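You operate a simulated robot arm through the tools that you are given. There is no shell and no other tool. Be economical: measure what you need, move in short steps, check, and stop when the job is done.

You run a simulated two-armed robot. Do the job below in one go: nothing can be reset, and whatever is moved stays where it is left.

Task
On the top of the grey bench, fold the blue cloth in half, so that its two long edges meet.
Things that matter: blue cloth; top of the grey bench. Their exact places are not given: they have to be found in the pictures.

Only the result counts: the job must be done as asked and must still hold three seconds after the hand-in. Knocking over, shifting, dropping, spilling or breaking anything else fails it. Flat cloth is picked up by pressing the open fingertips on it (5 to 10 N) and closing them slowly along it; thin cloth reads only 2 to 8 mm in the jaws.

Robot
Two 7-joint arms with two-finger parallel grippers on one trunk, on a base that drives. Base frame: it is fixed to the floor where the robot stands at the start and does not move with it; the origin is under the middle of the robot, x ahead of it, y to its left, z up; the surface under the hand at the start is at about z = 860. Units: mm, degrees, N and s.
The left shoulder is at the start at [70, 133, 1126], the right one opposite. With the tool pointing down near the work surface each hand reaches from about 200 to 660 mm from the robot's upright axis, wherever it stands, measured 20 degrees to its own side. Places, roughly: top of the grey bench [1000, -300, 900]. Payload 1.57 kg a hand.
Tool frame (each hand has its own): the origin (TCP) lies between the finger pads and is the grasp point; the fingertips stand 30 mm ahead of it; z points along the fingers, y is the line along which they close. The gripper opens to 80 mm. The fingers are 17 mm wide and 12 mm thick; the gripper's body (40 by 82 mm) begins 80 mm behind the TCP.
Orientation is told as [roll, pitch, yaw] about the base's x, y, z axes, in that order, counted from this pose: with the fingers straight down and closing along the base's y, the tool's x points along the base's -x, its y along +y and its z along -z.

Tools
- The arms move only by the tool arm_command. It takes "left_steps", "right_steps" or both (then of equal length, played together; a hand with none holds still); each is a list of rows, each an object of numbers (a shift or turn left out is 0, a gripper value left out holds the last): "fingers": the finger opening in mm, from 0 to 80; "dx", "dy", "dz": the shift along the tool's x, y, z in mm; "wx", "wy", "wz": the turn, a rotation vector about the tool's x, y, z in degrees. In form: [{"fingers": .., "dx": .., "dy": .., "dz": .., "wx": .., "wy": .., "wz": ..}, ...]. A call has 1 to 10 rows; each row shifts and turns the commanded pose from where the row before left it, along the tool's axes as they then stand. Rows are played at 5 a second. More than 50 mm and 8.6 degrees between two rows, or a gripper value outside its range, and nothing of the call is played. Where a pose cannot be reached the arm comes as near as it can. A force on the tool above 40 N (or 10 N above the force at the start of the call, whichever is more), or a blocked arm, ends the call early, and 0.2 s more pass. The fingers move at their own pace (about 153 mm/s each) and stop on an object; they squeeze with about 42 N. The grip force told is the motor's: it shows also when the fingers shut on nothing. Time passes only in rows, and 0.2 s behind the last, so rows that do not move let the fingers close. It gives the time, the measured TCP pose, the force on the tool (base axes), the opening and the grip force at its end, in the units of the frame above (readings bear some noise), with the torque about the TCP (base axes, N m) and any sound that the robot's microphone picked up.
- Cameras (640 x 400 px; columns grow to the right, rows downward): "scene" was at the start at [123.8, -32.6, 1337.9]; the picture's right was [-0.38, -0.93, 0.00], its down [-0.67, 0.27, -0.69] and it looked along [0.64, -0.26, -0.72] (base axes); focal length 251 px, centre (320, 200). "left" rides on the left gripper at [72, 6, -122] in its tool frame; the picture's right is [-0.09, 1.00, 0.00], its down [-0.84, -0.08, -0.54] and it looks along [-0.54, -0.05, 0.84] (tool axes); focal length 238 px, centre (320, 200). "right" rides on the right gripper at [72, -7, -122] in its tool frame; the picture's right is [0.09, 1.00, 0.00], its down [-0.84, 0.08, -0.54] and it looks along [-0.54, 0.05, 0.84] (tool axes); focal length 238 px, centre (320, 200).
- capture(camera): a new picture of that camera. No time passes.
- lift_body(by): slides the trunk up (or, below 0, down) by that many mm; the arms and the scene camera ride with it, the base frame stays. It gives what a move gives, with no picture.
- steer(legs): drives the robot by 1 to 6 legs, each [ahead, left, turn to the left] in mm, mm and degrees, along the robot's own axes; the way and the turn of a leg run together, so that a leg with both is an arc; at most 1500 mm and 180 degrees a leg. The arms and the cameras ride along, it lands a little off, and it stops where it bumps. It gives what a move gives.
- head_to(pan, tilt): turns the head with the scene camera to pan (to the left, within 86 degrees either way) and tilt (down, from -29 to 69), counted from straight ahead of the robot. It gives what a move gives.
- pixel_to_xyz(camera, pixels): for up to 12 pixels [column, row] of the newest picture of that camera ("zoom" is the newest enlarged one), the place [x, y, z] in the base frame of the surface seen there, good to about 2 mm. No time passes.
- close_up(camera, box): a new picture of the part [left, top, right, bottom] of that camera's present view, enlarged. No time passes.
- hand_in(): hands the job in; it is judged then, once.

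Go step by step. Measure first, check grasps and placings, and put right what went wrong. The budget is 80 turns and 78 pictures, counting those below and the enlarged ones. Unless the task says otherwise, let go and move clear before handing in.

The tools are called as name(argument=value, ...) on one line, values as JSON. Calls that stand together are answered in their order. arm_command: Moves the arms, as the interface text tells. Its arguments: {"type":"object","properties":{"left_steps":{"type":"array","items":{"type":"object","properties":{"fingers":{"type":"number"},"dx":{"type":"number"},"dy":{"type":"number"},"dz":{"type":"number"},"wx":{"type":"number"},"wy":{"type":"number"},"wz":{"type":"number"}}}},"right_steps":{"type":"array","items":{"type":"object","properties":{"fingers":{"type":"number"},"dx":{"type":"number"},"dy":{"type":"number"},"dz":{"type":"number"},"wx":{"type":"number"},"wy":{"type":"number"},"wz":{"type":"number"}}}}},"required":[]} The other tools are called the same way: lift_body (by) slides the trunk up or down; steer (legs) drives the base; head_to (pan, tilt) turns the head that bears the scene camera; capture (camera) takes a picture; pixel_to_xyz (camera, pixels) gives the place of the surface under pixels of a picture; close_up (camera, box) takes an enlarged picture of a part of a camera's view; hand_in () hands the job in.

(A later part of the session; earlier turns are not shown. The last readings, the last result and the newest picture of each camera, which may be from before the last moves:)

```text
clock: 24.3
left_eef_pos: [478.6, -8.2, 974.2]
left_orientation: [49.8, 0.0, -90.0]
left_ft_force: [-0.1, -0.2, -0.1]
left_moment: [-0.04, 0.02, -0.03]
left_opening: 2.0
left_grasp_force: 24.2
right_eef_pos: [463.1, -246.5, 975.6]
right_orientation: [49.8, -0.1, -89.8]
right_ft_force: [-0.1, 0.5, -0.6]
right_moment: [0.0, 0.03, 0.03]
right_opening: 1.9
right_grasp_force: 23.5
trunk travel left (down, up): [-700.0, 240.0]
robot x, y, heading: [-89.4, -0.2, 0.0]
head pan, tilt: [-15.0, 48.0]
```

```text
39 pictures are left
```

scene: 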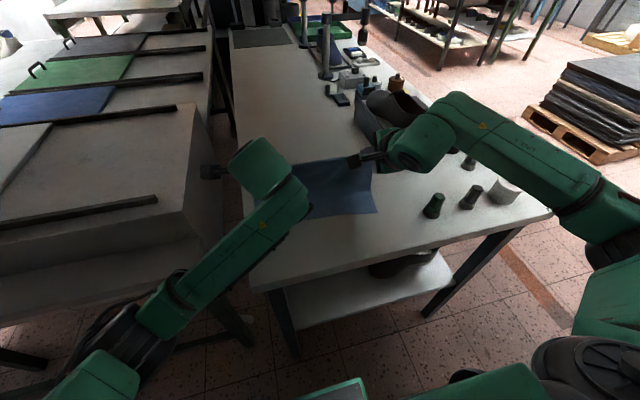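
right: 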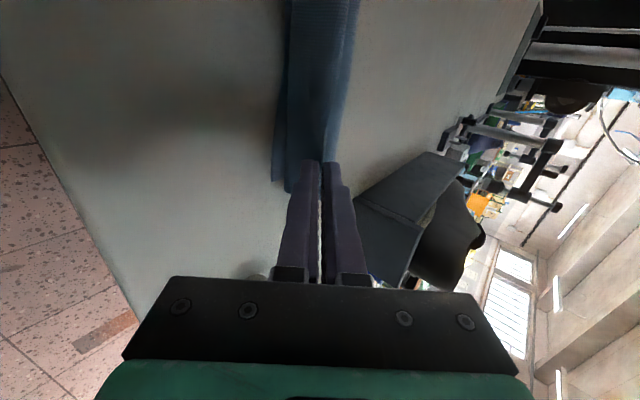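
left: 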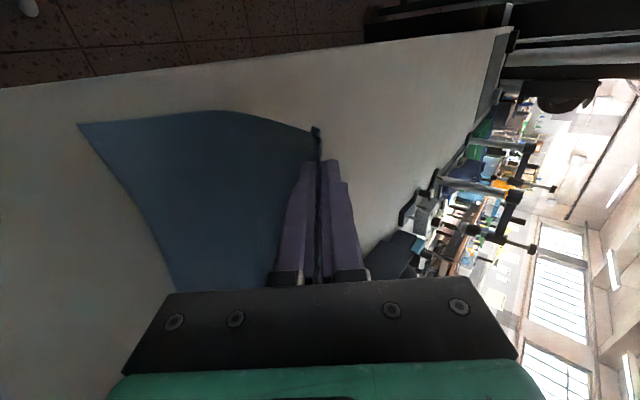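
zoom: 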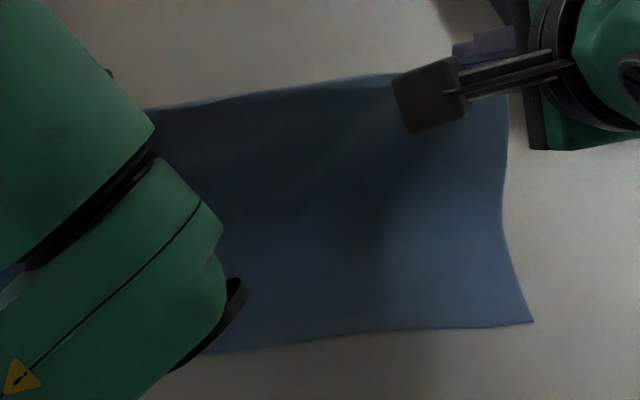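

I measure the profile up to the top edge to learn how much cloth sits inside the jaws.

pixel_to_xyz(camera="scene", pixels=[[318, 161], [318, 162], [318, 167], [318, 172], [318, 178], [318, 184], [318, 190], [318, 196], [318, 204], [340, 159], [340, 162], [340, 158]])

close_up(camera="right", box=[240, 100, 400, 300])

```text
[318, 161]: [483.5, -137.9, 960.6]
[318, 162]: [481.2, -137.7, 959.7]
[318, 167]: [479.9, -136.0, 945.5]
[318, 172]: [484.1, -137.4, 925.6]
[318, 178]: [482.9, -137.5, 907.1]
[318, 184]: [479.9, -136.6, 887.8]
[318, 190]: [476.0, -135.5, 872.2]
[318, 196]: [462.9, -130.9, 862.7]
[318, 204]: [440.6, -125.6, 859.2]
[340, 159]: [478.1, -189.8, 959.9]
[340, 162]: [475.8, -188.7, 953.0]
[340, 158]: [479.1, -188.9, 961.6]
```

```text
2.00 times, centred on (320, 200) of right
```

zoom: 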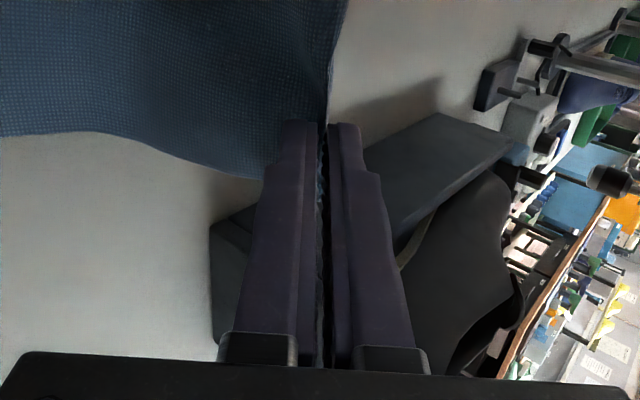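

close_up(camera="left", box=[270, 100, 380, 200])

close_up(camera="right", box=[260, 0, 400, 190])

```text
4.00 times, centred on (325, 150) of left
```

zoom: 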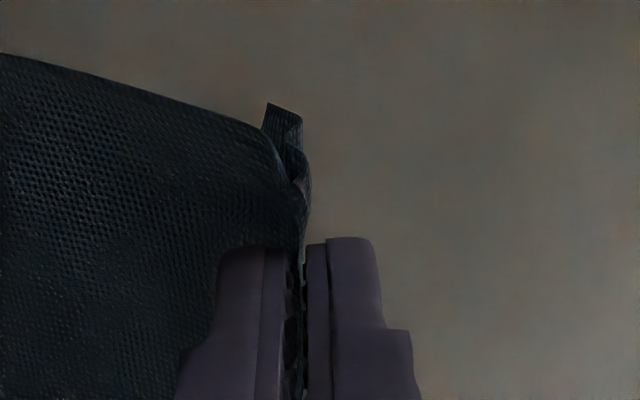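

```text
2.11 times, centred on (330, 95) of right
```

zoom: 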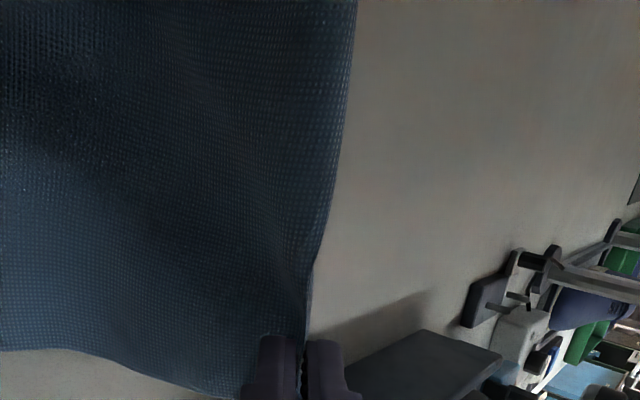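

The pinch sits within about 35 mm of the edge and the cloth runs straight up to it. I swing it down along the arc with a bit more tilt, so the rest of the edge falls toward the near edge.

arm_command(left_steps=[{"dy": -19, "wx": -2.4}, {"dy": -19, "wx": -2.4}, {"dy": -19, "wx": -2.4}, {"dy": -19, "wx": -2.4}, {"dy": -15, "wx": -2.4}], right_steps=[{"dy": -20, "dz": -1, "wx": -2.4}, {"dy": -20, "dz": -1, "wx": -2.4}, {"dy": -20, "dz": -1, "wx": -2.4}, {"dy": -20, "dz": -1, "wx": -2.4}, {"dy": -16, "wx": -2.4}])

capture(camera="scene")

close_up(camera="left", box=[200, 60, 400, 220])

```text
clock: 25.5
left_eef_pos: [422.8, -7.9, 902.9]
left_orientation: [62.1, 0.0, -89.9]
left_ft_force: [0.9, -0.3, 0.2]
left_moment: [-0.01, 0.03, -0.01]
left_opening: 1.8
left_grasp_force: 24.0
right_eef_pos: [405.5, -245.1, 903.1]
right_orientation: [62.0, 0.2, -89.8]
right_ft_force: [0.6, 0.7, -0.1]
right_moment: [0.02, 0.0, 0.07]
right_opening: 1.9
right_grasp_force: 23.6
trunk travel left (down, up): [-700.0, 240.0]
robot x, y, heading: [-91.1, 0.7, -0.1]
head pan, tilt: [-15.0, 48.0]
```

```text
35 pictures are left
```

scene: 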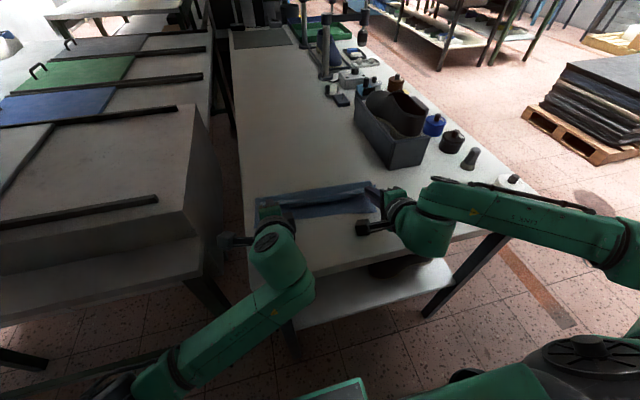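

```text
2.50 times, centred on (300, 140) of left
```

zoom: 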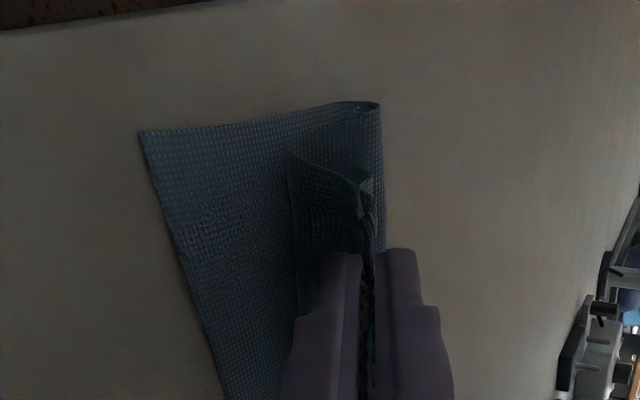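

The left camera shows the fold made, but a loop still bulges in front of the jaws. I measure the fold line and the loop.

close_up(camera="scene", box=[250, 170, 390, 240])

pixel_to_xyz(camera="scene", pixels=[[310, 190], [310, 193], [310, 196], [310, 199], [310, 202], [310, 205], [310, 208], [310, 211], [310, 214], [350, 185], [350, 190], [350, 208]])

```text
4.57 times, centred on (320, 205) of scene
```

zoom: 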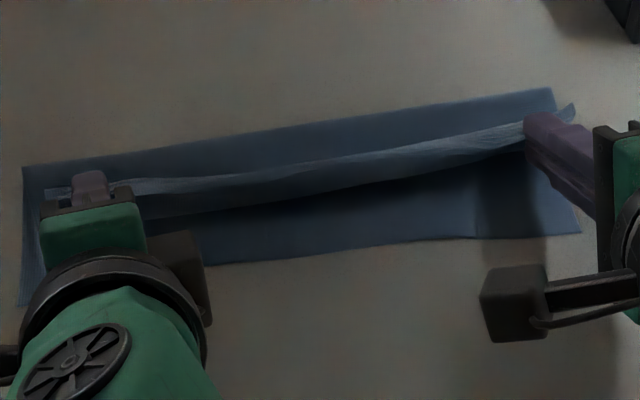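

```text
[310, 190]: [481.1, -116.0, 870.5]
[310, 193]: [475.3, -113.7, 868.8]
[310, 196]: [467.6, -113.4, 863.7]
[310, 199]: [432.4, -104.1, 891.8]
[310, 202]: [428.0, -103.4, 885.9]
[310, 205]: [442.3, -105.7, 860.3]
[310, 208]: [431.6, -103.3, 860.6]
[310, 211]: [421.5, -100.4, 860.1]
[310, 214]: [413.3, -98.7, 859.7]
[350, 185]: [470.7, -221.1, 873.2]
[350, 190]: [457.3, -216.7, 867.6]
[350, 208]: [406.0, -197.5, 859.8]
```

The fold is only 85 mm from the near edge, and it should be about 105 mm. I lift again, go further forward so more cloth lies down, then swing along a tighter arc.

arm_command(left_steps=[{"dy": 25, "dz": -13}, {"dy": 25, "dz": -13}, {"dy": 6, "dz": 22}, {"dy": 6, "dz": 22}, {"dy": 6, "dz": 21}, {}], right_steps=[{"dy": 25, "dz": -13}, {"dy": 25, "dz": -13}, {"dy": 6, "dz": 22}, {"dy": 6, "dz": 22}, {"dy": 6, "dz": 23}, {}])

arm_command(left_steps=[{"dy": -6.7, "dz": -10.5}, {"dy": -6.8, "dz": -10.6}, {"dy": -10.3, "dz": -8.7}, {"dy": -10.3, "dz": -8.7}, {"dy": -12.1, "dz": -3.8}, {"dy": -12.2, "dz": -3.7}, {"dy": -11}, {"dy": -11}], right_steps=[{"dy": -6.7, "dz": -10.5}, {"dy": -6.8, "dz": -10.6}, {"dy": -10.3, "dz": -8.7}, {"dy": -10.3, "dz": -8.7}, {"dy": -12.1, "dz": -3.8}, {"dy": -12.2, "dz": -3.7}, {"dy": -11}, {"dy": -11}])

close_up(camera="scene", box=[250, 170, 390, 240])

close_up(camera="left", box=[200, 60, 400, 220])

```text
clock: 26.9
left_eef_pos: [490.5, -8.8, 945.3]
left_orientation: [62.1, 0.0, -90.1]
left_ft_force: [-0.2, -0.4, 0.1]
left_moment: [-0.03, 0.03, -0.02]
left_opening: 1.8
left_grasp_force: 23.5
right_eef_pos: [470.7, -245.3, 941.9]
right_orientation: [62.0, 0.0, -89.8]
right_ft_force: [-0.6, -0.2, -0.3]
right_moment: [0.04, -0.02, 0.01]
right_opening: 1.8
right_grasp_force: 23.1
trunk travel left (down, up): [-700.0, 240.0]
robot x, y, heading: [-82.6, -0.6, 0.1]
head pan, tilt: [-15.0, 48.0]
```

```text
clock: 28.7
left_eef_pos: [412.4, -7.4, 896.7]
left_orientation: [62.0, 0.0, -90.0]
left_ft_force: [0.0, -1.8, -0.4]
left_moment: [-0.01, 0.02, -0.01]
left_opening: 1.9
left_grasp_force: 23.4
right_eef_pos: [394.2, -246.7, 891.9]
right_orientation: [62.0, 0.1, -89.7]
right_ft_force: [0.8, 0.9, 0.4]
right_moment: [0.0, 0.03, 0.0]
right_opening: 2.1
right_grasp_force: 23.5
trunk travel left (down, up): [-700.0, 240.0]
robot x, y, heading: [-86.6, 1.9, 0.0]
head pan, tilt: [-15.0, 48.0]
```

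```text
4.57 times, centred on (320, 205) of scene
```

zoom: 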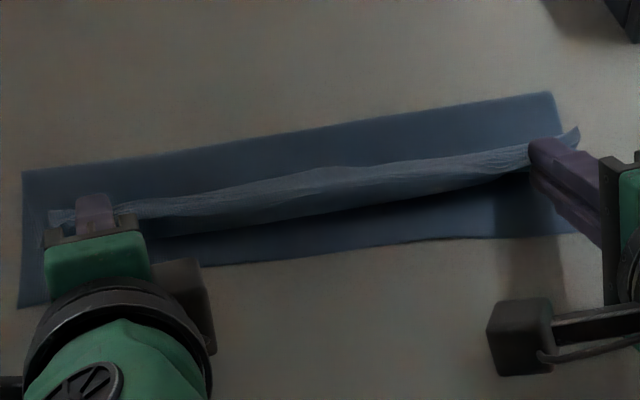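

```text
2.50 times, centred on (300, 140) of left
```

zoom: 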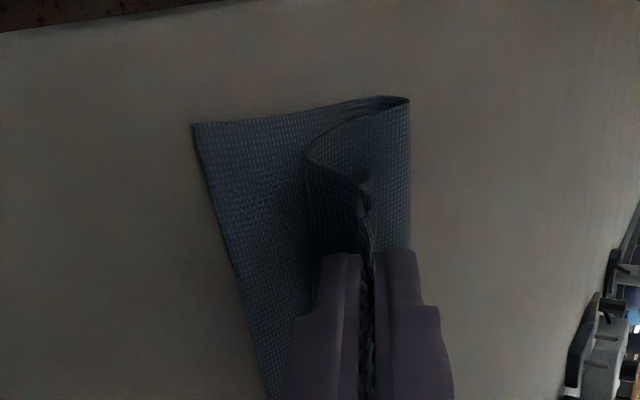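

I measure the current profile to fix the true length up to the pinch.

pixel_to_xyz(camera="scene", pixels=[[320, 199], [320, 202], [320, 205], [320, 207], [320, 209], [320, 212], [320, 216], [320, 222], [320, 225], [320, 227], [320, 197], [320, 196]])

close_up(camera="right", box=[200, 60, 400, 220])

capture(camera="scene")

```text
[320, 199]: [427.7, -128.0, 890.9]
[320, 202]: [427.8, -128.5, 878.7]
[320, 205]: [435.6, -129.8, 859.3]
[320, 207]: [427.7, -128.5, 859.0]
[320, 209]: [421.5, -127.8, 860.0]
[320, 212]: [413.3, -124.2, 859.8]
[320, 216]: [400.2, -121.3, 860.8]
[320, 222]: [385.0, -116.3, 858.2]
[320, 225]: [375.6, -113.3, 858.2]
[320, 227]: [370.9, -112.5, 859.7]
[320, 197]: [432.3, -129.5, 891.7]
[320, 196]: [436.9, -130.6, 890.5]
```

```text
2.50 times, centred on (300, 140) of right
```

zoom: 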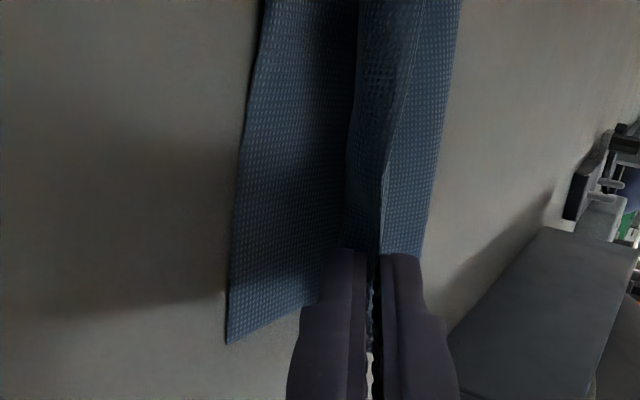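

```text
29 pictures are left
```

scene: 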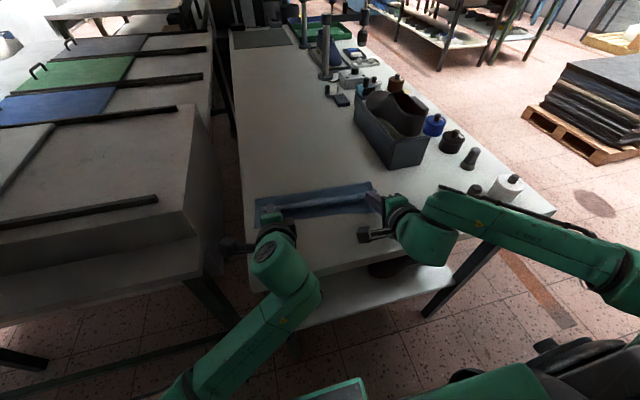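

That reading used an older scene picture, so I measure again on the new one.

pixel_to_xyz(camera="scene", pixels=[[320, 195], [320, 198], [320, 201], [320, 203], [320, 205], [320, 207], [320, 209], [320, 211], [320, 214], [320, 218], [320, 222], [320, 192]])

```text
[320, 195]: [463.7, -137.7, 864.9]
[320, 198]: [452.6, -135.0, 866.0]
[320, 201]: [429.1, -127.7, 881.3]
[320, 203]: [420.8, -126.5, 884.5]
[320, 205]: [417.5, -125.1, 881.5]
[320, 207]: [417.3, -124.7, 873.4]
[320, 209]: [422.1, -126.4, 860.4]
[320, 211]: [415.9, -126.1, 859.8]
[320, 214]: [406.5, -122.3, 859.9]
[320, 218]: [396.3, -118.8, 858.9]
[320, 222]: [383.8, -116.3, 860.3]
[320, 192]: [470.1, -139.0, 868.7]
```

The edge is now low, with the crest at z≈884 and x≈421. I pull it about 33 mm toward me to unroll the front loop, then open the fingers and look.

arm_command(left_steps=[{"dy": -6.3, "dz": -9.5}, {"dy": -6.3, "dz": -9.5}, {"dy": -6.3, "dz": -9.5}], right_steps=[{"dy": -5, "dz": -9.5}, {"dy": -5, "dz": -9.5}, {"dy": -5, "dz": -9.5}])

capture(camera="scene")

close_up(camera="left", box=[200, 60, 400, 220])

```text
clock: 29.5
left_eef_pos: [377.1, -8.9, 893.4]
left_orientation: [62.0, 0.0, -90.0]
left_ft_force: [-0.8, -1.4, 0.3]
left_moment: [0.03, -0.01, -0.05]
left_opening: 1.9
left_grasp_force: 23.4
right_eef_pos: [359.9, -246.7, 892.9]
right_orientation: [62.0, 0.0, -89.8]
right_ft_force: [-0.3, 1.5, -0.5]
right_moment: [0.03, 0.0, 0.01]
right_opening: 1.9
right_grasp_force: 24.2
trunk travel left (down, up): [-700.0, 240.0]
robot x, y, heading: [-87.1, -0.7, 0.1]
head pan, tilt: [-15.0, 48.0]
```

```text
28 pictures are left
```

scene: 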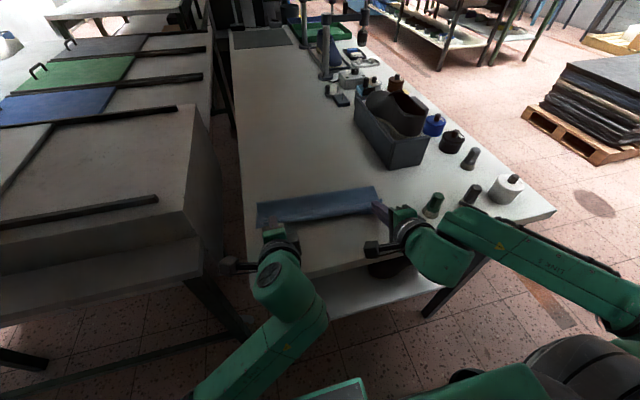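

```text
2.50 times, centred on (300, 140) of left
```

zoom: 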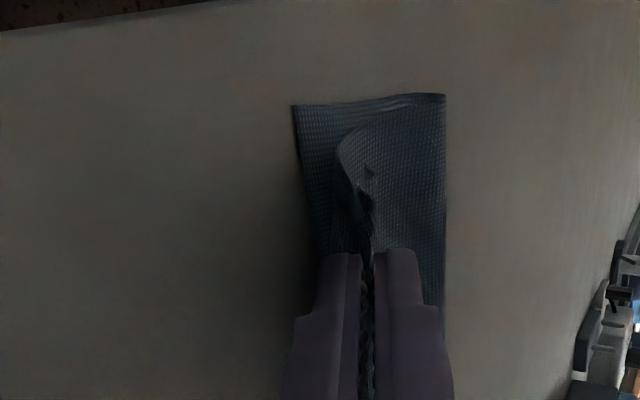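

close_up(camera="scene", box=[250, 170, 390, 240])

pixel_to_xyz(camera="scene", pixels=[[320, 194], [320, 197], [320, 200], [320, 204], [320, 208], [320, 211], [320, 213], [320, 215], [320, 217], [320, 219], [260, 205], [372, 190]])

```text
4.57 times, centred on (320, 205) of scene
```

zoom: 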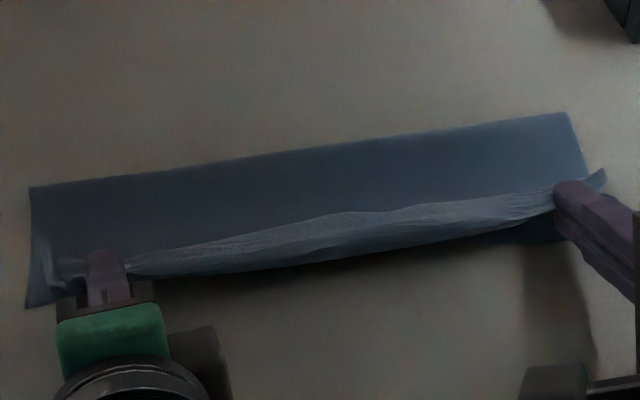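

```text
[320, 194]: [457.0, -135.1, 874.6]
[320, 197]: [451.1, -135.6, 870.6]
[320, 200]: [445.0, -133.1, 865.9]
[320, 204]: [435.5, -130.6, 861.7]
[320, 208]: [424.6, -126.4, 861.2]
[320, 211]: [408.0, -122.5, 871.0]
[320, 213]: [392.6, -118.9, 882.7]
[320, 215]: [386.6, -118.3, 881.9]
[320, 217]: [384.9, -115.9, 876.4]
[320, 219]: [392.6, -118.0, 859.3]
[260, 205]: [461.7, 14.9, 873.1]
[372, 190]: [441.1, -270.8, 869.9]
```

The profile shows a 40 mm flap beyond the pinch, lying back on top of the layers. I will undo this, lifting the whole cloth by the held edge and laying it flat closer to me, then regrip nearer the edge with a narrow pinch. First I lift and bring the hands vertical.

arm_command(left_steps=[{"dy": 27, "dz": -14}, {"dy": 27, "dz": -14}, {"wx": 7.75}, {"wx": 7.75}, {"wx": 7.75}, {"wx": 7.75}, {"wx": 7.75}, {"wx": 7.75}, {"wx": 7.75}, {"wx": 7.75}], right_steps=[{"dy": 27, "dz": -14}, {"dy": 27, "dz": -14}, {"wx": 7.75}, {"wx": 7.75}, {"wx": 7.75}, {"wx": 7.75}, {"wx": 7.75}, {"wx": 7.75}, {"wx": 7.75}, {"wx": 7.75}])

arm_command(left_steps=[{"dz": -26}, {"dz": -26}, {"dz": -26}, {"dz": -26}, {"dz": -26}], right_steps=[{"dz": -26, "dy": 3.5}, {"dz": -26, "dy": 3.5}, {"dz": -26, "dy": 3.5}, {"dz": -26, "dy": 3.5}, {"dz": -26, "dy": 3.5}])

capture(camera="scene")

```text
clock: 31.1
left_eef_pos: [402.5, 64.9, 909.4]
left_orientation: [24.4, 10.4, -84.8]
left_ft_force: [0.7, -0.8, -1.3]
left_moment: [0.01, 0.04, 0.01]
left_opening: 0.0
left_grasp_force: 21.5
left hand out of reach, approached as far as the arm can: row 7, 8
right_eef_pos: [364.1, -247.8, 951.9]
right_orientation: [23.7, -0.3, -90.0]
right_ft_force: [1.1, 0.6, -0.1]
right_moment: [0.02, -0.02, 0.0]
right_opening: 2.0
right_grasp_force: 23.4
trunk travel left (down, up): [-700.0, 240.0]
robot x, y, heading: [-87.2, 0.2, 0.0]
head pan, tilt: [-15.0, 48.0]
stopped in row 8 (left hand): the arm was blocked; the commanded pose is now the measured one
```

```text
clock: 31.6
left_eef_pos: [403.4, 131.1, 916.9]
left_orientation: [26.3, 20.4, -79.2]
left_ft_force: [0.7, 0.1, 0.6]
left_moment: [0.03, 0.0, 0.0]
left_opening: 0.1
left_grasp_force: 21.1
left hand out of reach, approached as far as the arm can: row 2
right_eef_pos: [352.0, -246.9, 985.0]
right_orientation: [23.8, -0.5, -90.0]
right_ft_force: [-1.2, 0.6, -0.7]
right_moment: [0.01, -0.05, -0.02]
right_opening: 1.9
right_grasp_force: 22.9
trunk travel left (down, up): [-700.0, 240.0]
robot x, y, heading: [-87.0, 1.5, -0.2]
head pan, tilt: [-15.0, 48.0]
stopped in row 2 (left hand): the arm was blocked; the commanded pose is now the measured one
```

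```text
25 pictures are left
```

scene: 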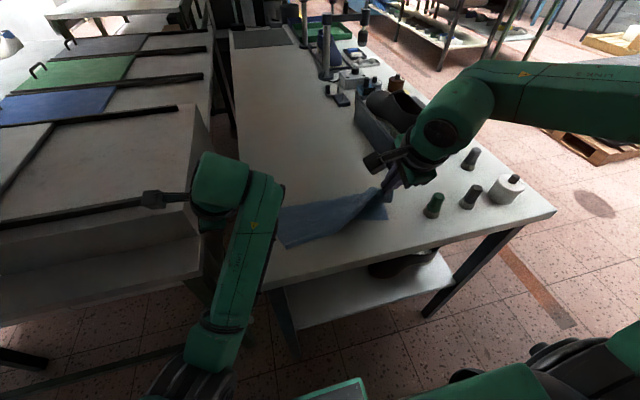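

The left hand lost its corner and was blocked while un-tilting, but the right still holds. I bring the left hand up and forward, away from that posture.

arm_command(left_steps=[{"dz": -20, "dy": 25, "dx": -10}, {"dz": -20, "dy": 25, "dx": -20}, {"dz": -20, "dy": 25, "dx": -20}, {"dz": -20, "dy": 25, "dx": -20}, {"dz": -20, "dy": 20}, {"dz": -20}])

```text
clock: 33.0
left_eef_pos: [488.4, 26.6, 1027.9]
left_orientation: [26.0, 20.2, -79.5]
left_ft_force: [-0.1, 0.0, 0.2]
left_moment: [0.0, 0.0, 0.01]
left_opening: 0.1
left_grasp_force: 21.6
left hand out of reach, approached as far as the arm can: row 6
right_eef_pos: [352.5, -248.4, 983.8]
right_orientation: [23.8, -0.3, -90.0]
right_ft_force: [0.0, -0.8, -0.7]
right_moment: [0.0, 0.0, -0.02]
right_opening: 1.8
right_grasp_force: 23.4
trunk travel left (down, up): [-700.0, 240.0]
robot x, y, heading: [-84.9, 0.3, -0.1]
head pan, tilt: [-15.0, 48.0]
```

arm_command(left_steps=[{"wx": 8.5}, {"wx": 8.5}, {"wx": 8.5}, {"wy": -7}, {"wy": -7}, {"wy": -6}, {"wz": 5.2}, {"wz": 5.2}, {"fingers": 30}])

```text
clock: 35.0
left_eef_pos: [494.1, 23.9, 1025.3]
left_orientation: [11.7, 3.4, -94.9]
left_ft_force: [1.5, -0.7, -0.1]
left_moment: [0.0, 0.01, 0.02]
left_opening: 30.2
left_grasp_force: 0.1
left hand out of reach, approached as far as the arm can: row 1, 2, 3
right_eef_pos: [352.1, -248.6, 984.1]
right_orientation: [23.9, -0.3, -90.0]
right_ft_force: [-0.3, -0.3, -1.1]
right_moment: [0.0, -0.03, -0.01]
right_opening: 1.8
right_grasp_force: 22.7
trunk travel left (down, up): [-700.0, 240.0]
robot x, y, heading: [-86.3, 1.0, 0.1]
head pan, tilt: [-15.0, 48.0]
```

I drive the base back to its start place, where the left hand keeps its vertical posture at the far edge, and finish straightening the left hand.

steer(legs=[[86, 0, 0]])

arm_command(left_steps=[{"dz": 20, "wy": -3.4}, {"wz": -4.9, "dz": 20}, {"wx": 4}, {"wx": 4}, {"wx": 3.7}], right_steps=[{"dy": 12}, {"dy": 12}, {"wx": 8}, {"wx": 8}, {"wx": 7.9}])

capture(camera="scene")

```text
clock: 36.1
left_eef_pos: [577.7, 23.3, 1025.7]
left_orientation: [11.9, 3.2, -95.0]
left_ft_force: [-0.3, -0.3, -0.6]
left_moment: [0.0, -0.01, 0.04]
left_opening: 29.8
left_grasp_force: 0.0
right_eef_pos: [436.9, -249.2, 984.9]
right_orientation: [23.8, -0.3, -90.0]
right_ft_force: [-0.4, -0.4, 0.1]
right_moment: [0.02, 0.01, 0.0]
right_opening: 2.0
right_grasp_force: 23.4
trunk travel left (down, up): [-700.0, 240.0]
robot x, y, heading: [-0.9, -0.3, -0.0]
head pan, tilt: [-15.0, 48.0]
```

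```text
clock: 37.3
left_eef_pos: [588.4, 10.7, 989.9]
left_orientation: [3.7, -0.9, -93.4]
left_ft_force: [-0.3, -0.6, -0.6]
left_moment: [0.03, 0.0, 0.02]
left_opening: 30.1
left_grasp_force: 0.1
left hand out of reach, approached as far as the arm can: row 5
right_eef_pos: [462.6, -247.1, 993.0]
right_orientation: [-0.2, -0.1, -90.0]
right_ft_force: [-0.1, 0.8, -0.6]
right_moment: [-0.02, 0.01, -0.01]
right_opening: 1.8
right_grasp_force: 23.3
trunk travel left (down, up): [-700.0, 240.0]
robot x, y, heading: [-0.5, 0.7, 0.2]
head pan, tilt: [-15.0, 48.0]
```

```text
24 pictures are left
```

scene: 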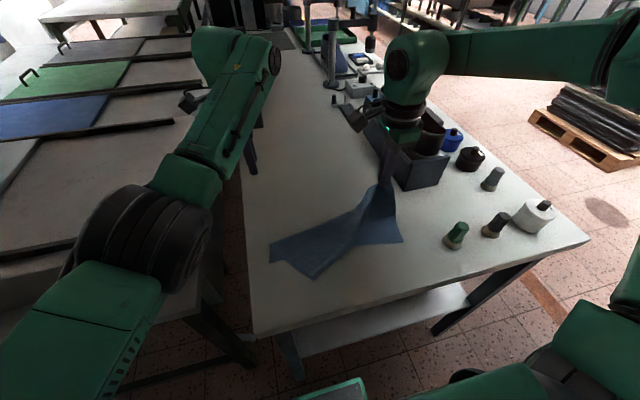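

The right still holds its corner, while the left far corner has fallen over toward the near side at about (315,278). I lay the right corner down near its original place and release it.

arm_command(right_steps=[{"dy": 16, "dz": 12}, {"dy": 16, "dz": 12}, {"dy": 16, "dz": 17}, {"dy": 16, "dz": 17}, {"dy": 14, "dz": 17}, {"dz": 17}, {"fingers": 12}, {"fingers": 30}, {"dz": -30}, {"dz": -40}])

capture(camera="scene")

close_up(camera="scene", box=[240, 150, 440, 290])

```text
clock: 39.5
left_eef_pos: [586.2, 11.2, 989.5]
left_orientation: [3.7, -0.9, -93.4]
left_ft_force: [-0.1, -0.4, -0.3]
left_moment: [0.0, -0.01, 0.01]
left_opening: 30.0
left_grasp_force: 0.1
right_eef_pos: [539.6, -247.1, 973.0]
right_orientation: [-0.1, -0.3, -90.1]
right_ft_force: [-0.1, -0.2, -0.1]
right_moment: [0.02, 0.0, 0.02]
right_opening: 30.2
right_grasp_force: 0.1
trunk travel left (down, up): [-700.0, 240.0]
robot x, y, heading: [-0.2, 1.6, 0.2]
head pan, tilt: [-15.0, 48.0]
```

```text
23 pictures are left
```

scene: 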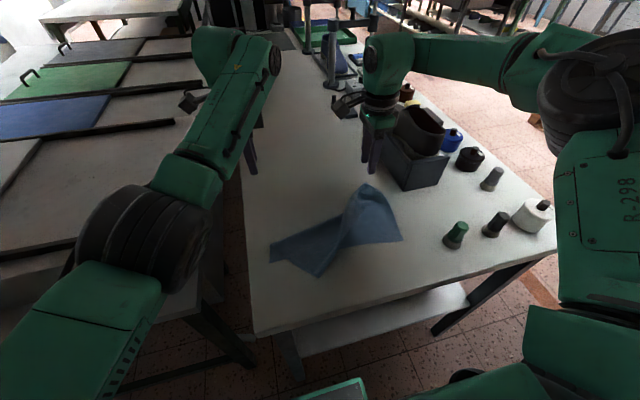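

```text
2.86 times, centred on (340, 220) of scene
```

zoom: 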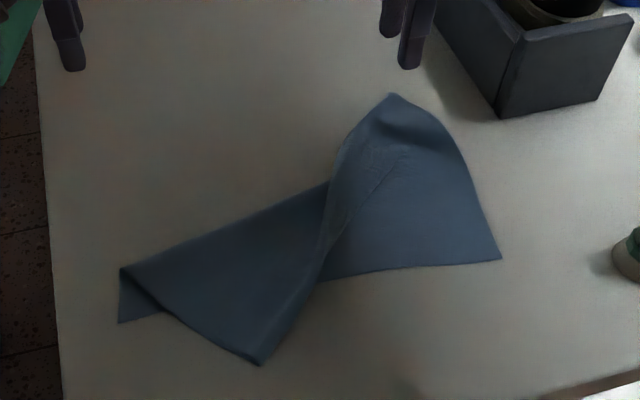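

The far-left corner A already lies near zoom (258,365), and the far-right corner B is near (395,95). I can now finish the fold one corner at a time with the right hand, taking A to D (118,320) and B to C (500,258). I measure the points.

pixel_to_xyz(camera="zoom", pixels=[[121, 319], [122, 270], [258, 360], [246, 345], [268, 350], [395, 97], [440, 118], [496, 257], [330, 278], [335, 165], [162, 312], [230, 225]])

close_up(camera="right", box=[120, 0, 520, 250])

```text
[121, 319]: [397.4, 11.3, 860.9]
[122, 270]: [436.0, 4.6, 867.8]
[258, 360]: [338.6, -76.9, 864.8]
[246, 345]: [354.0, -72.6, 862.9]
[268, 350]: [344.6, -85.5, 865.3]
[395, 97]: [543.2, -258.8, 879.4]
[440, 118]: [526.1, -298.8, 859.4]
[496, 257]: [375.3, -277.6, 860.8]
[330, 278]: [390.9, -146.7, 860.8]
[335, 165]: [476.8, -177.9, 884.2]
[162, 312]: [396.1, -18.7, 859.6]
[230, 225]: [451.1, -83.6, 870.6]
```

```text
1.60 times, centred on (320, 125) of right
```

zoom: 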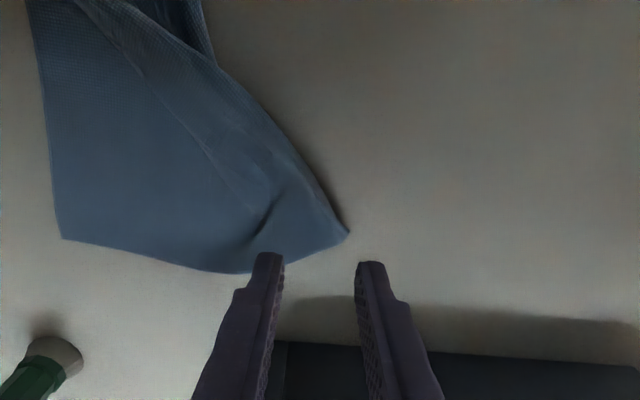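

The right camera shows corner B clean at zoom (345,233). I measure it for a narrow pinch.

pixel_to_xyz(camera="zoom", pixels=[[343, 232], [325, 235], [335, 222], [300, 240], [310, 200], [290, 260]])

```text
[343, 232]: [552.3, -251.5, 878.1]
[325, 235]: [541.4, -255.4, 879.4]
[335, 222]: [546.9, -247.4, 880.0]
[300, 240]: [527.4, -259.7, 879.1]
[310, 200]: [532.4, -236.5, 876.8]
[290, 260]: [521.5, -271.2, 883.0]
```

Corner B is at (554,-252), raised about 17 mm. I press a narrow 16 mm pinch just inside it.

arm_command(right_steps=[{"fingers": 16, "dx": -7, "dy": 4}, {"dz": 35}, {"dz": 30}, {"dz": 13}, {"dz": 3}, {"dz": 1}])

```text
clock: 40.9
left_eef_pos: [586.0, 11.8, 991.0]
left_orientation: [3.8, -0.9, -93.4]
left_ft_force: [0.3, -0.2, 0.6]
left_moment: [-0.01, -0.02, 0.02]
left_opening: 29.8
left_grasp_force: 0.1
right_eef_pos: [543.0, -257.2, 890.9]
right_orientation: [0.1, -0.3, -90.2]
right_ft_force: [0.9, -0.9, 5.9]
right_moment: [-0.01, 0.0, 0.02]
right_opening: 15.9
right_grasp_force: 0.2
trunk travel left (down, up): [-700.0, 240.0]
robot x, y, heading: [-1.5, 0.7, -0.1]
head pan, tilt: [-15.0, 48.0]
```

arm_command(right_steps=[{"fingers": 13}, {"fingers": 10}, {"fingers": 7}, {"fingers": 4}, {"fingers": 1}, {"fingers": 0}, {}, {"dz": -15}, {"dz": -15}])

close_up(camera="right", box=[200, 60, 440, 260])

```text
clock: 42.9
left_eef_pos: [586.3, 11.1, 990.2]
left_orientation: [3.7, -0.9, -93.4]
left_ft_force: [-0.7, 0.0, -1.2]
left_moment: [0.03, -0.01, 0.01]
left_opening: 30.2
left_grasp_force: 0.0
right_eef_pos: [541.7, -256.1, 921.4]
right_orientation: [-0.1, -0.3, -90.0]
right_ft_force: [0.6, 0.5, -0.4]
right_moment: [0.01, -0.01, 0.0]
right_opening: 0.2
right_grasp_force: 20.9
trunk travel left (down, up): [-700.0, 240.0]
robot x, y, heading: [1.4, -0.4, -0.0]
head pan, tilt: [-15.0, 48.0]
```

```text
2.00 times, centred on (320, 160) of right
```

zoom: 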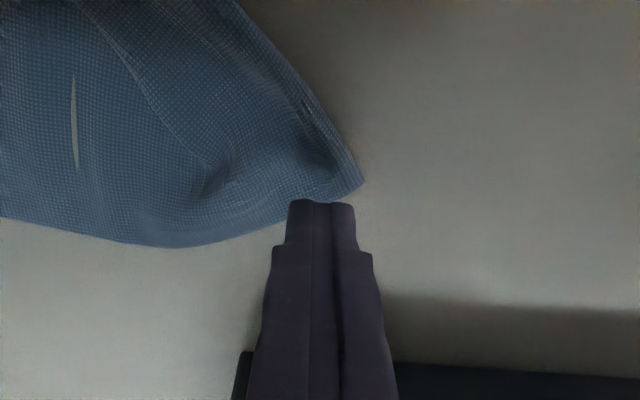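

The pinch missed, with the jaws reading 0.2 mm. I re-measure the corner.

pixel_to_xyz(camera="zoom", pixels=[[360, 184], [345, 190], [340, 170], [320, 190], [300, 195], [310, 170], [280, 200], [320, 150]])

```text
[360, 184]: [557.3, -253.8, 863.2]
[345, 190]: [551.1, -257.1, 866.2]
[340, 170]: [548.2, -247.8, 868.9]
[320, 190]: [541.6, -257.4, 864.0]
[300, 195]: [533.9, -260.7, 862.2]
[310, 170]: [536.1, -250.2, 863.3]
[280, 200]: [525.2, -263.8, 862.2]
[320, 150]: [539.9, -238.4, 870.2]
```

Corner B now lies flat at (558,-254). I retry at y≈-246 with a 20 mm opening and firmer pressing.

arm_command(right_steps=[{"fingers": 20, "dx": 10, "dy": 1}, {"dz": 15}, {"dz": 12}, {"dz": 3}, {"dz": 2}, {"dz": 1}])

arm_command(right_steps=[{"fingers": 17}, {"fingers": 14}, {"fingers": 11}, {"fingers": 8}, {"fingers": 5}, {"fingers": 2}, {"fingers": 0}, {}, {"dz": -10}, {"dz": -15}])

close_up(camera="right", box=[200, 60, 440, 260])

```text
clock: 44.3
left_eef_pos: [584.9, 11.5, 992.2]
left_orientation: [3.8, -0.8, -93.3]
left_ft_force: [-0.7, -0.2, -0.5]
left_moment: [0.01, -0.01, -0.08]
left_opening: 30.2
left_grasp_force: 0.0
right_eef_pos: [539.5, -245.4, 892.0]
right_orientation: [0.2, -0.2, -90.1]
right_ft_force: [2.4, -2.0, 16.2]
right_moment: [-0.02, 0.07, -0.01]
right_opening: 18.6
right_grasp_force: 0.0
right hand out of reach, approached as far as the arm can: row 5
trunk travel left (down, up): [-700.0, 240.0]
robot x, y, heading: [-0.2, -2.7, 0.1]
head pan, tilt: [-15.0, 48.0]
```

```text
clock: 46.5
left_eef_pos: [585.2, 11.8, 991.3]
left_orientation: [3.8, -0.9, -93.4]
left_ft_force: [-1.1, 0.1, 0.9]
left_moment: [0.04, -0.02, 0.0]
left_opening: 30.1
left_grasp_force: 0.1
right_eef_pos: [539.3, -246.7, 913.0]
right_orientation: [-0.1, -0.4, -90.0]
right_ft_force: [-0.4, 0.9, -0.3]
right_moment: [-0.01, 0.01, -0.01]
right_opening: 1.3
right_grasp_force: 23.6
trunk travel left (down, up): [-700.0, 240.0]
robot x, y, heading: [-4.8, -3.3, 0.0]
head pan, tilt: [-15.0, 48.0]
```

```text
2.00 times, centred on (320, 160) of right
```

zoom: 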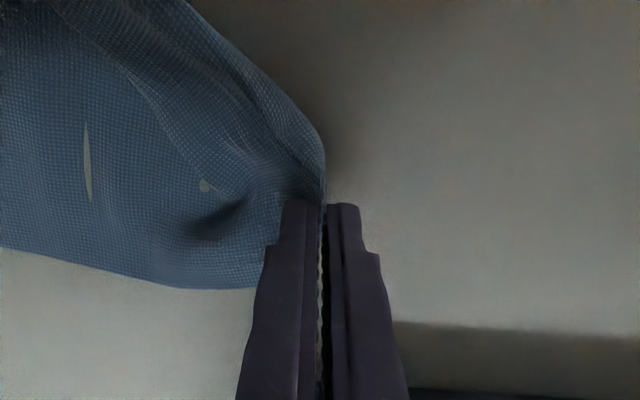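

The jaws hold corner B at the tips, reading 1.3 mm. I lift along the arc, tilt the hand and back the base with it.

arm_command(right_steps=[{"dz": -30, "dy": -15}, {"dz": -30, "dy": -20}, {"wx": -8, "dy": -10, "dx": -5}, {"wx": -8, "dy": -8, "dx": -5}, {"wx": -8, "dx": -5}, {"wx": -8, "dx": -5}, {"wx": -8, "dx": -4}])

steer(legs=[[-70, 0, 0]])

```text
clock: 48.1
left_eef_pos: [586.5, 11.2, 990.7]
left_orientation: [3.8, -0.8, -93.4]
left_ft_force: [0.0, -0.3, 0.3]
left_moment: [0.01, -0.04, -0.01]
left_opening: 30.2
left_grasp_force: 0.1
right_eef_pos: [487.2, -270.8, 972.3]
right_orientation: [40.0, -0.1, -90.0]
right_ft_force: [-0.4, 0.1, 0.0]
right_moment: [-0.01, 0.02, 0.0]
right_opening: 1.8
right_grasp_force: 23.3
trunk travel left (down, up): [-700.0, 240.0]
robot x, y, heading: [1.1, -1.5, -0.0]
head pan, tilt: [-15.0, 48.0]
```

```text
clock: 49.1
left_eef_pos: [519.9, 11.9, 988.4]
left_orientation: [3.6, -1.0, -93.4]
left_ft_force: [0.2, 0.2, 0.6]
left_moment: [-0.01, 0.01, 0.01]
left_opening: 30.1
left_grasp_force: 0.0
right_eef_pos: [420.2, -270.8, 971.6]
right_orientation: [39.8, -0.3, -90.0]
right_ft_force: [0.7, 0.4, 0.4]
right_moment: [-0.01, 0.02, -0.01]
right_opening: 1.9
right_grasp_force: 23.7
trunk travel left (down, up): [-700.0, 240.0]
robot x, y, heading: [-67.0, 1.3, -0.1]
head pan, tilt: [-15.0, 48.0]
```

arm_command(right_steps=[{"dy": -20, "dz": -8}, {"dy": -20, "dz": 0}, {"dy": -18, "dz": 6}, {"dy": -14, "dz": 10}, {"dy": -10, "dz": 8}])

capture(camera="scene")

close_up(camera="scene", box=[230, 150, 410, 270])

```text
clock: 50.3
left_eef_pos: [518.0, 10.4, 991.0]
left_orientation: [3.6, -0.9, -93.4]
left_ft_force: [-0.2, -0.8, -0.4]
left_moment: [-0.01, 0.0, 0.01]
left_opening: 30.0
left_grasp_force: 0.1
right_eef_pos: [365.8, -272.9, 906.4]
right_orientation: [40.0, -0.3, -90.0]
right_ft_force: [0.2, 0.0, 0.0]
right_moment: [0.0, 0.04, 0.0]
right_opening: 1.6
right_grasp_force: 23.7
trunk travel left (down, up): [-700.0, 240.0]
robot x, y, heading: [-67.4, -1.0, -0.0]
head pan, tilt: [-15.0, 48.0]
```

```text
18 pictures are left
```

scene: 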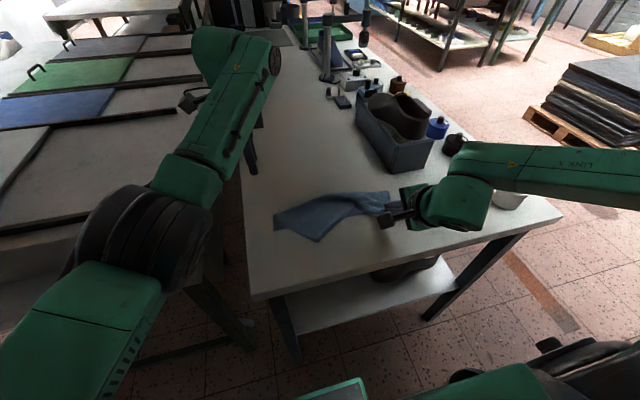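

```text
3.33 times, centred on (320, 210) of scene
```

zoom: 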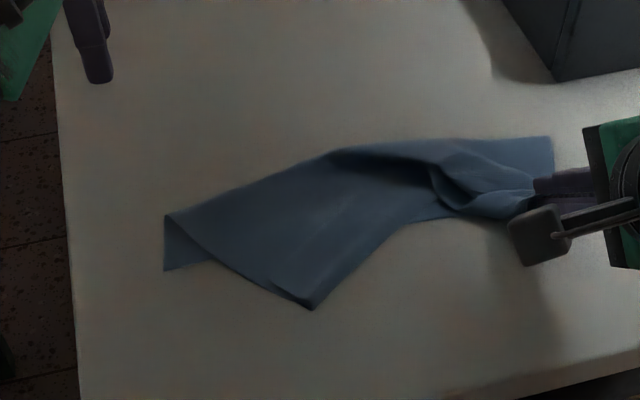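

The right half has folded over well. I lower slightly, release, and withdraw up and back.

arm_command(right_steps=[{"dz": 4, "dy": -5}, {"fingers": 6}, {"fingers": 16}, {"fingers": 24}, {"dz": -25}, {"dz": -30}, {"dz": -30, "dy": 20}, {"dy": 30}])

capture(camera="scene")

close_up(camera="scene", box=[250, 160, 410, 260])

```text
clock: 52.1
left_eef_pos: [519.9, 11.2, 988.8]
left_orientation: [3.6, -0.9, -93.4]
left_ft_force: [0.9, 0.3, 0.0]
left_moment: [0.01, 0.04, 0.01]
left_opening: 30.0
left_grasp_force: 0.2
right_eef_pos: [349.5, -270.0, 996.4]
right_orientation: [39.8, -0.2, -90.0]
right_ft_force: [0.3, -0.8, -0.2]
right_moment: [0.0, 0.03, -0.02]
right_opening: 24.0
right_grasp_force: 0.0
trunk travel left (down, up): [-700.0, 240.0]
robot x, y, heading: [-68.6, 4.9, -0.3]
head pan, tilt: [-15.0, 48.0]
```

```text
16 pictures are left
```

scene: 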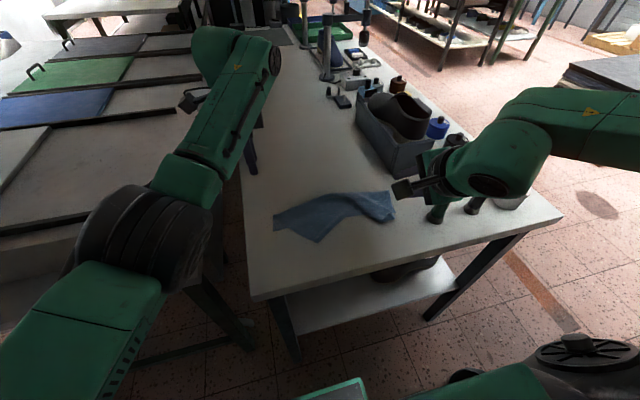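

```text
4.00 times, centred on (330, 210) of scene
```

zoom: 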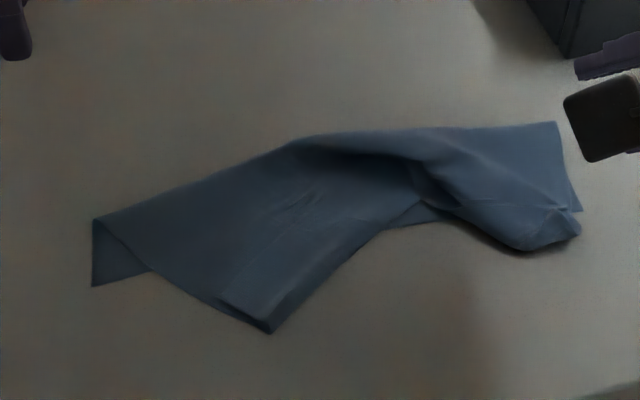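

The right corner now lies about on C. Next comes corner A at zoom (270,330), which must go to D at (93,285). I measure them.

pixel_to_xyz(camera="zoom", pixels=[[95, 283], [98, 222], [268, 328], [225, 305], [290, 305], [300, 142], [550, 126], [580, 208], [576, 230], [525, 247], [420, 218], [255, 300]])

```text
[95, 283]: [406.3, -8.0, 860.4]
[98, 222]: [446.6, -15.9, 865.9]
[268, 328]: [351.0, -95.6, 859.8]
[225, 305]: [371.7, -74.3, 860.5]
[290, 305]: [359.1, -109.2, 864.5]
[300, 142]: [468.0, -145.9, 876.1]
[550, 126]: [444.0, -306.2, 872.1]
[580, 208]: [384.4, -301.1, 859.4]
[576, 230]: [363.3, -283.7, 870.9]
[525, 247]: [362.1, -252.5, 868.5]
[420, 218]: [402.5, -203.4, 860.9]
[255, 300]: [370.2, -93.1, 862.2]
```

The fold depth is only about 60–80 mm at the right where about 105 is expected, so some cloth may be tucked under. I look closely from the right hand.

capture(camera="right")

close_up(camera="scene", box=[335, 180, 405, 225])

```text
14 pictures are left
```

right: 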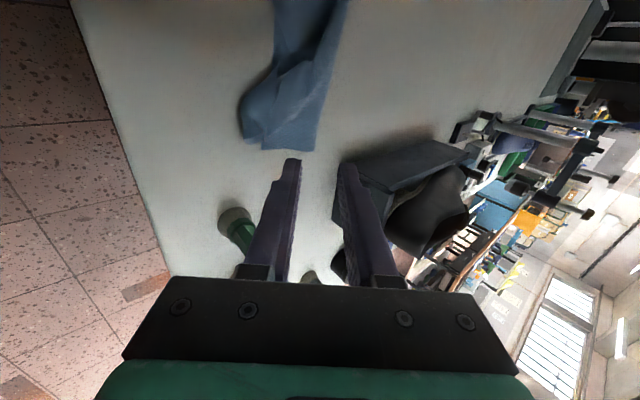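

```text
8.89 times, centred on (370, 202) of scene
```

zoom: 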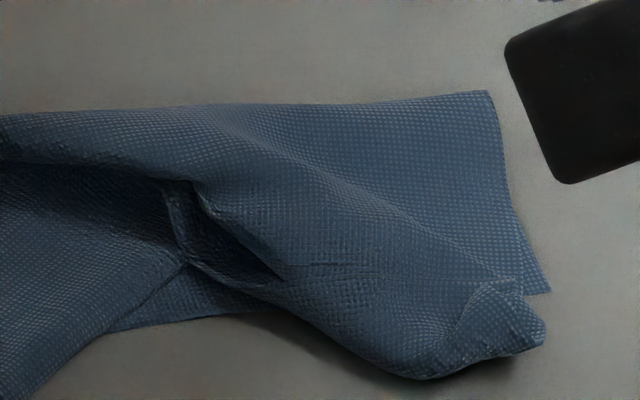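

The close-up shows a strip about 30 mm wide folded back on top along the right half, with its free edge near zoom (320–520, 268–288) and its crease along (400,375). I will rake this flap toward me with a closed fingertip to unroll it. I measure its lines first.

pixel_to_xyz(camera="scene", pixels=[[391, 212], [380, 211], [371, 210], [380, 221], [370, 219], [394, 217], [385, 215], [380, 207], [385, 218], [360, 207], [390, 214]])

```text
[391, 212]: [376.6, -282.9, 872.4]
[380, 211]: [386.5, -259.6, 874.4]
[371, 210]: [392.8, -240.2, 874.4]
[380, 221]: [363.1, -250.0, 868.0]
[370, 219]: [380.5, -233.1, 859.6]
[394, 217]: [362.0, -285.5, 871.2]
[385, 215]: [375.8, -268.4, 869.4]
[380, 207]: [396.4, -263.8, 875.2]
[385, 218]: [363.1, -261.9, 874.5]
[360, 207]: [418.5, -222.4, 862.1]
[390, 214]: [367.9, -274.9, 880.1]
```

steer(legs=[[-45, 0, 0]])

arm_command(right_steps=[{"fingers": 0, "dx": 4, "dz": 30}, {"dy": -5, "dx": 2, "dz": 30}, {"dy": -4, "dz": 28}, {"dy": -4, "dz": 20}, {"dy": -3, "dz": 4}])

```text
clock: 53.0
left_eef_pos: [476.4, 11.8, 988.7]
left_orientation: [3.3, -0.8, -93.5]
left_ft_force: [0.0, 1.0, -0.3]
left_moment: [-0.02, 0.0, -0.01]
left_opening: 29.8
left_grasp_force: 0.1
right_eef_pos: [306.9, -268.6, 995.0]
right_orientation: [39.6, -0.3, -90.0]
right_ft_force: [0.6, 1.3, -1.0]
right_moment: [0.0, -0.02, -0.01]
right_opening: 23.9
right_grasp_force: 0.0
trunk travel left (down, up): [-700.0, 240.0]
robot x, y, heading: [-113.9, -1.7, -0.2]
head pan, tilt: [-15.0, 48.0]
```

```text
clock: 54.2
left_eef_pos: [472.1, 11.2, 988.6]
left_orientation: [3.7, -0.9, -93.4]
left_ft_force: [0.1, -0.8, 0.0]
left_moment: [0.0, -0.01, 0.02]
left_opening: 30.0
left_grasp_force: 0.1
right_eef_pos: [363.5, -263.3, 899.5]
right_orientation: [40.1, -0.2, -90.2]
right_ft_force: [0.1, -0.7, 0.0]
right_moment: [-0.05, 0.03, 0.02]
right_opening: 0.2
right_grasp_force: 22.1
trunk travel left (down, up): [-700.0, 240.0]
robot x, y, heading: [-114.5, 1.0, -0.1]
head pan, tilt: [-15.0, 48.0]
```

arm_command(right_steps=[{"dy": 3, "dz": 7}, {"dy": -2, "dz": 2}])

```text
clock: 54.8
left_eef_pos: [473.8, 11.3, 990.3]
left_orientation: [3.7, -0.8, -93.4]
left_ft_force: [0.4, -0.3, -0.3]
left_moment: [0.01, 0.03, -0.02]
left_opening: 30.0
left_grasp_force: 0.0
right_eef_pos: [370.2, -263.7, 893.4]
right_orientation: [40.0, -0.3, -90.0]
right_ft_force: [-0.6, -0.9, 0.1]
right_moment: [0.0, 0.01, -0.01]
right_opening: 0.1
right_grasp_force: 21.4
trunk travel left (down, up): [-700.0, 240.0]
robot x, y, heading: [-114.4, -2.6, 0.1]
head pan, tilt: [-15.0, 48.0]
```

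arm_command(right_steps=[{"dy": -1.3, "dz": 1.5}, {"dy": -1.3, "dz": 1.5}, {}])

close_up(camera="right", box=[200, 60, 440, 240])

```text
clock: 55.6
left_eef_pos: [473.0, 11.3, 991.3]
left_orientation: [3.7, -0.9, -93.4]
left_ft_force: [-0.6, -0.6, -0.6]
left_moment: [0.0, 0.05, -0.03]
left_opening: 29.7
left_grasp_force: 0.0
right_eef_pos: [369.5, -263.4, 890.6]
right_orientation: [40.1, -0.3, -90.0]
right_ft_force: [0.9, -0.6, 5.7]
right_moment: [-0.08, -0.1, -0.01]
right_opening: 0.1
right_grasp_force: 21.2
trunk travel left (down, up): [-700.0, 240.0]
robot x, y, heading: [-117.2, -0.7, -0.0]
head pan, tilt: [-15.0, 48.0]
```

```text
2.22 times, centred on (320, 150) of right
```

zoom: 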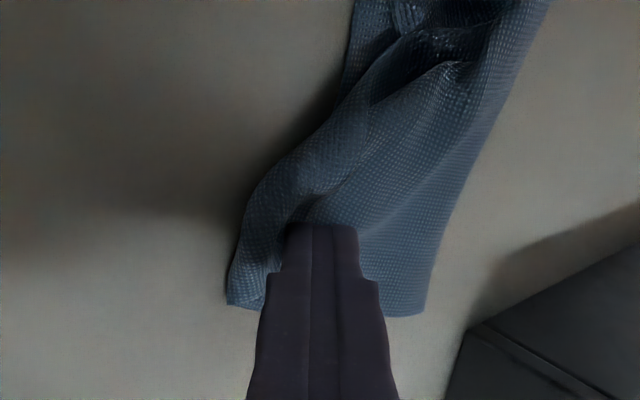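

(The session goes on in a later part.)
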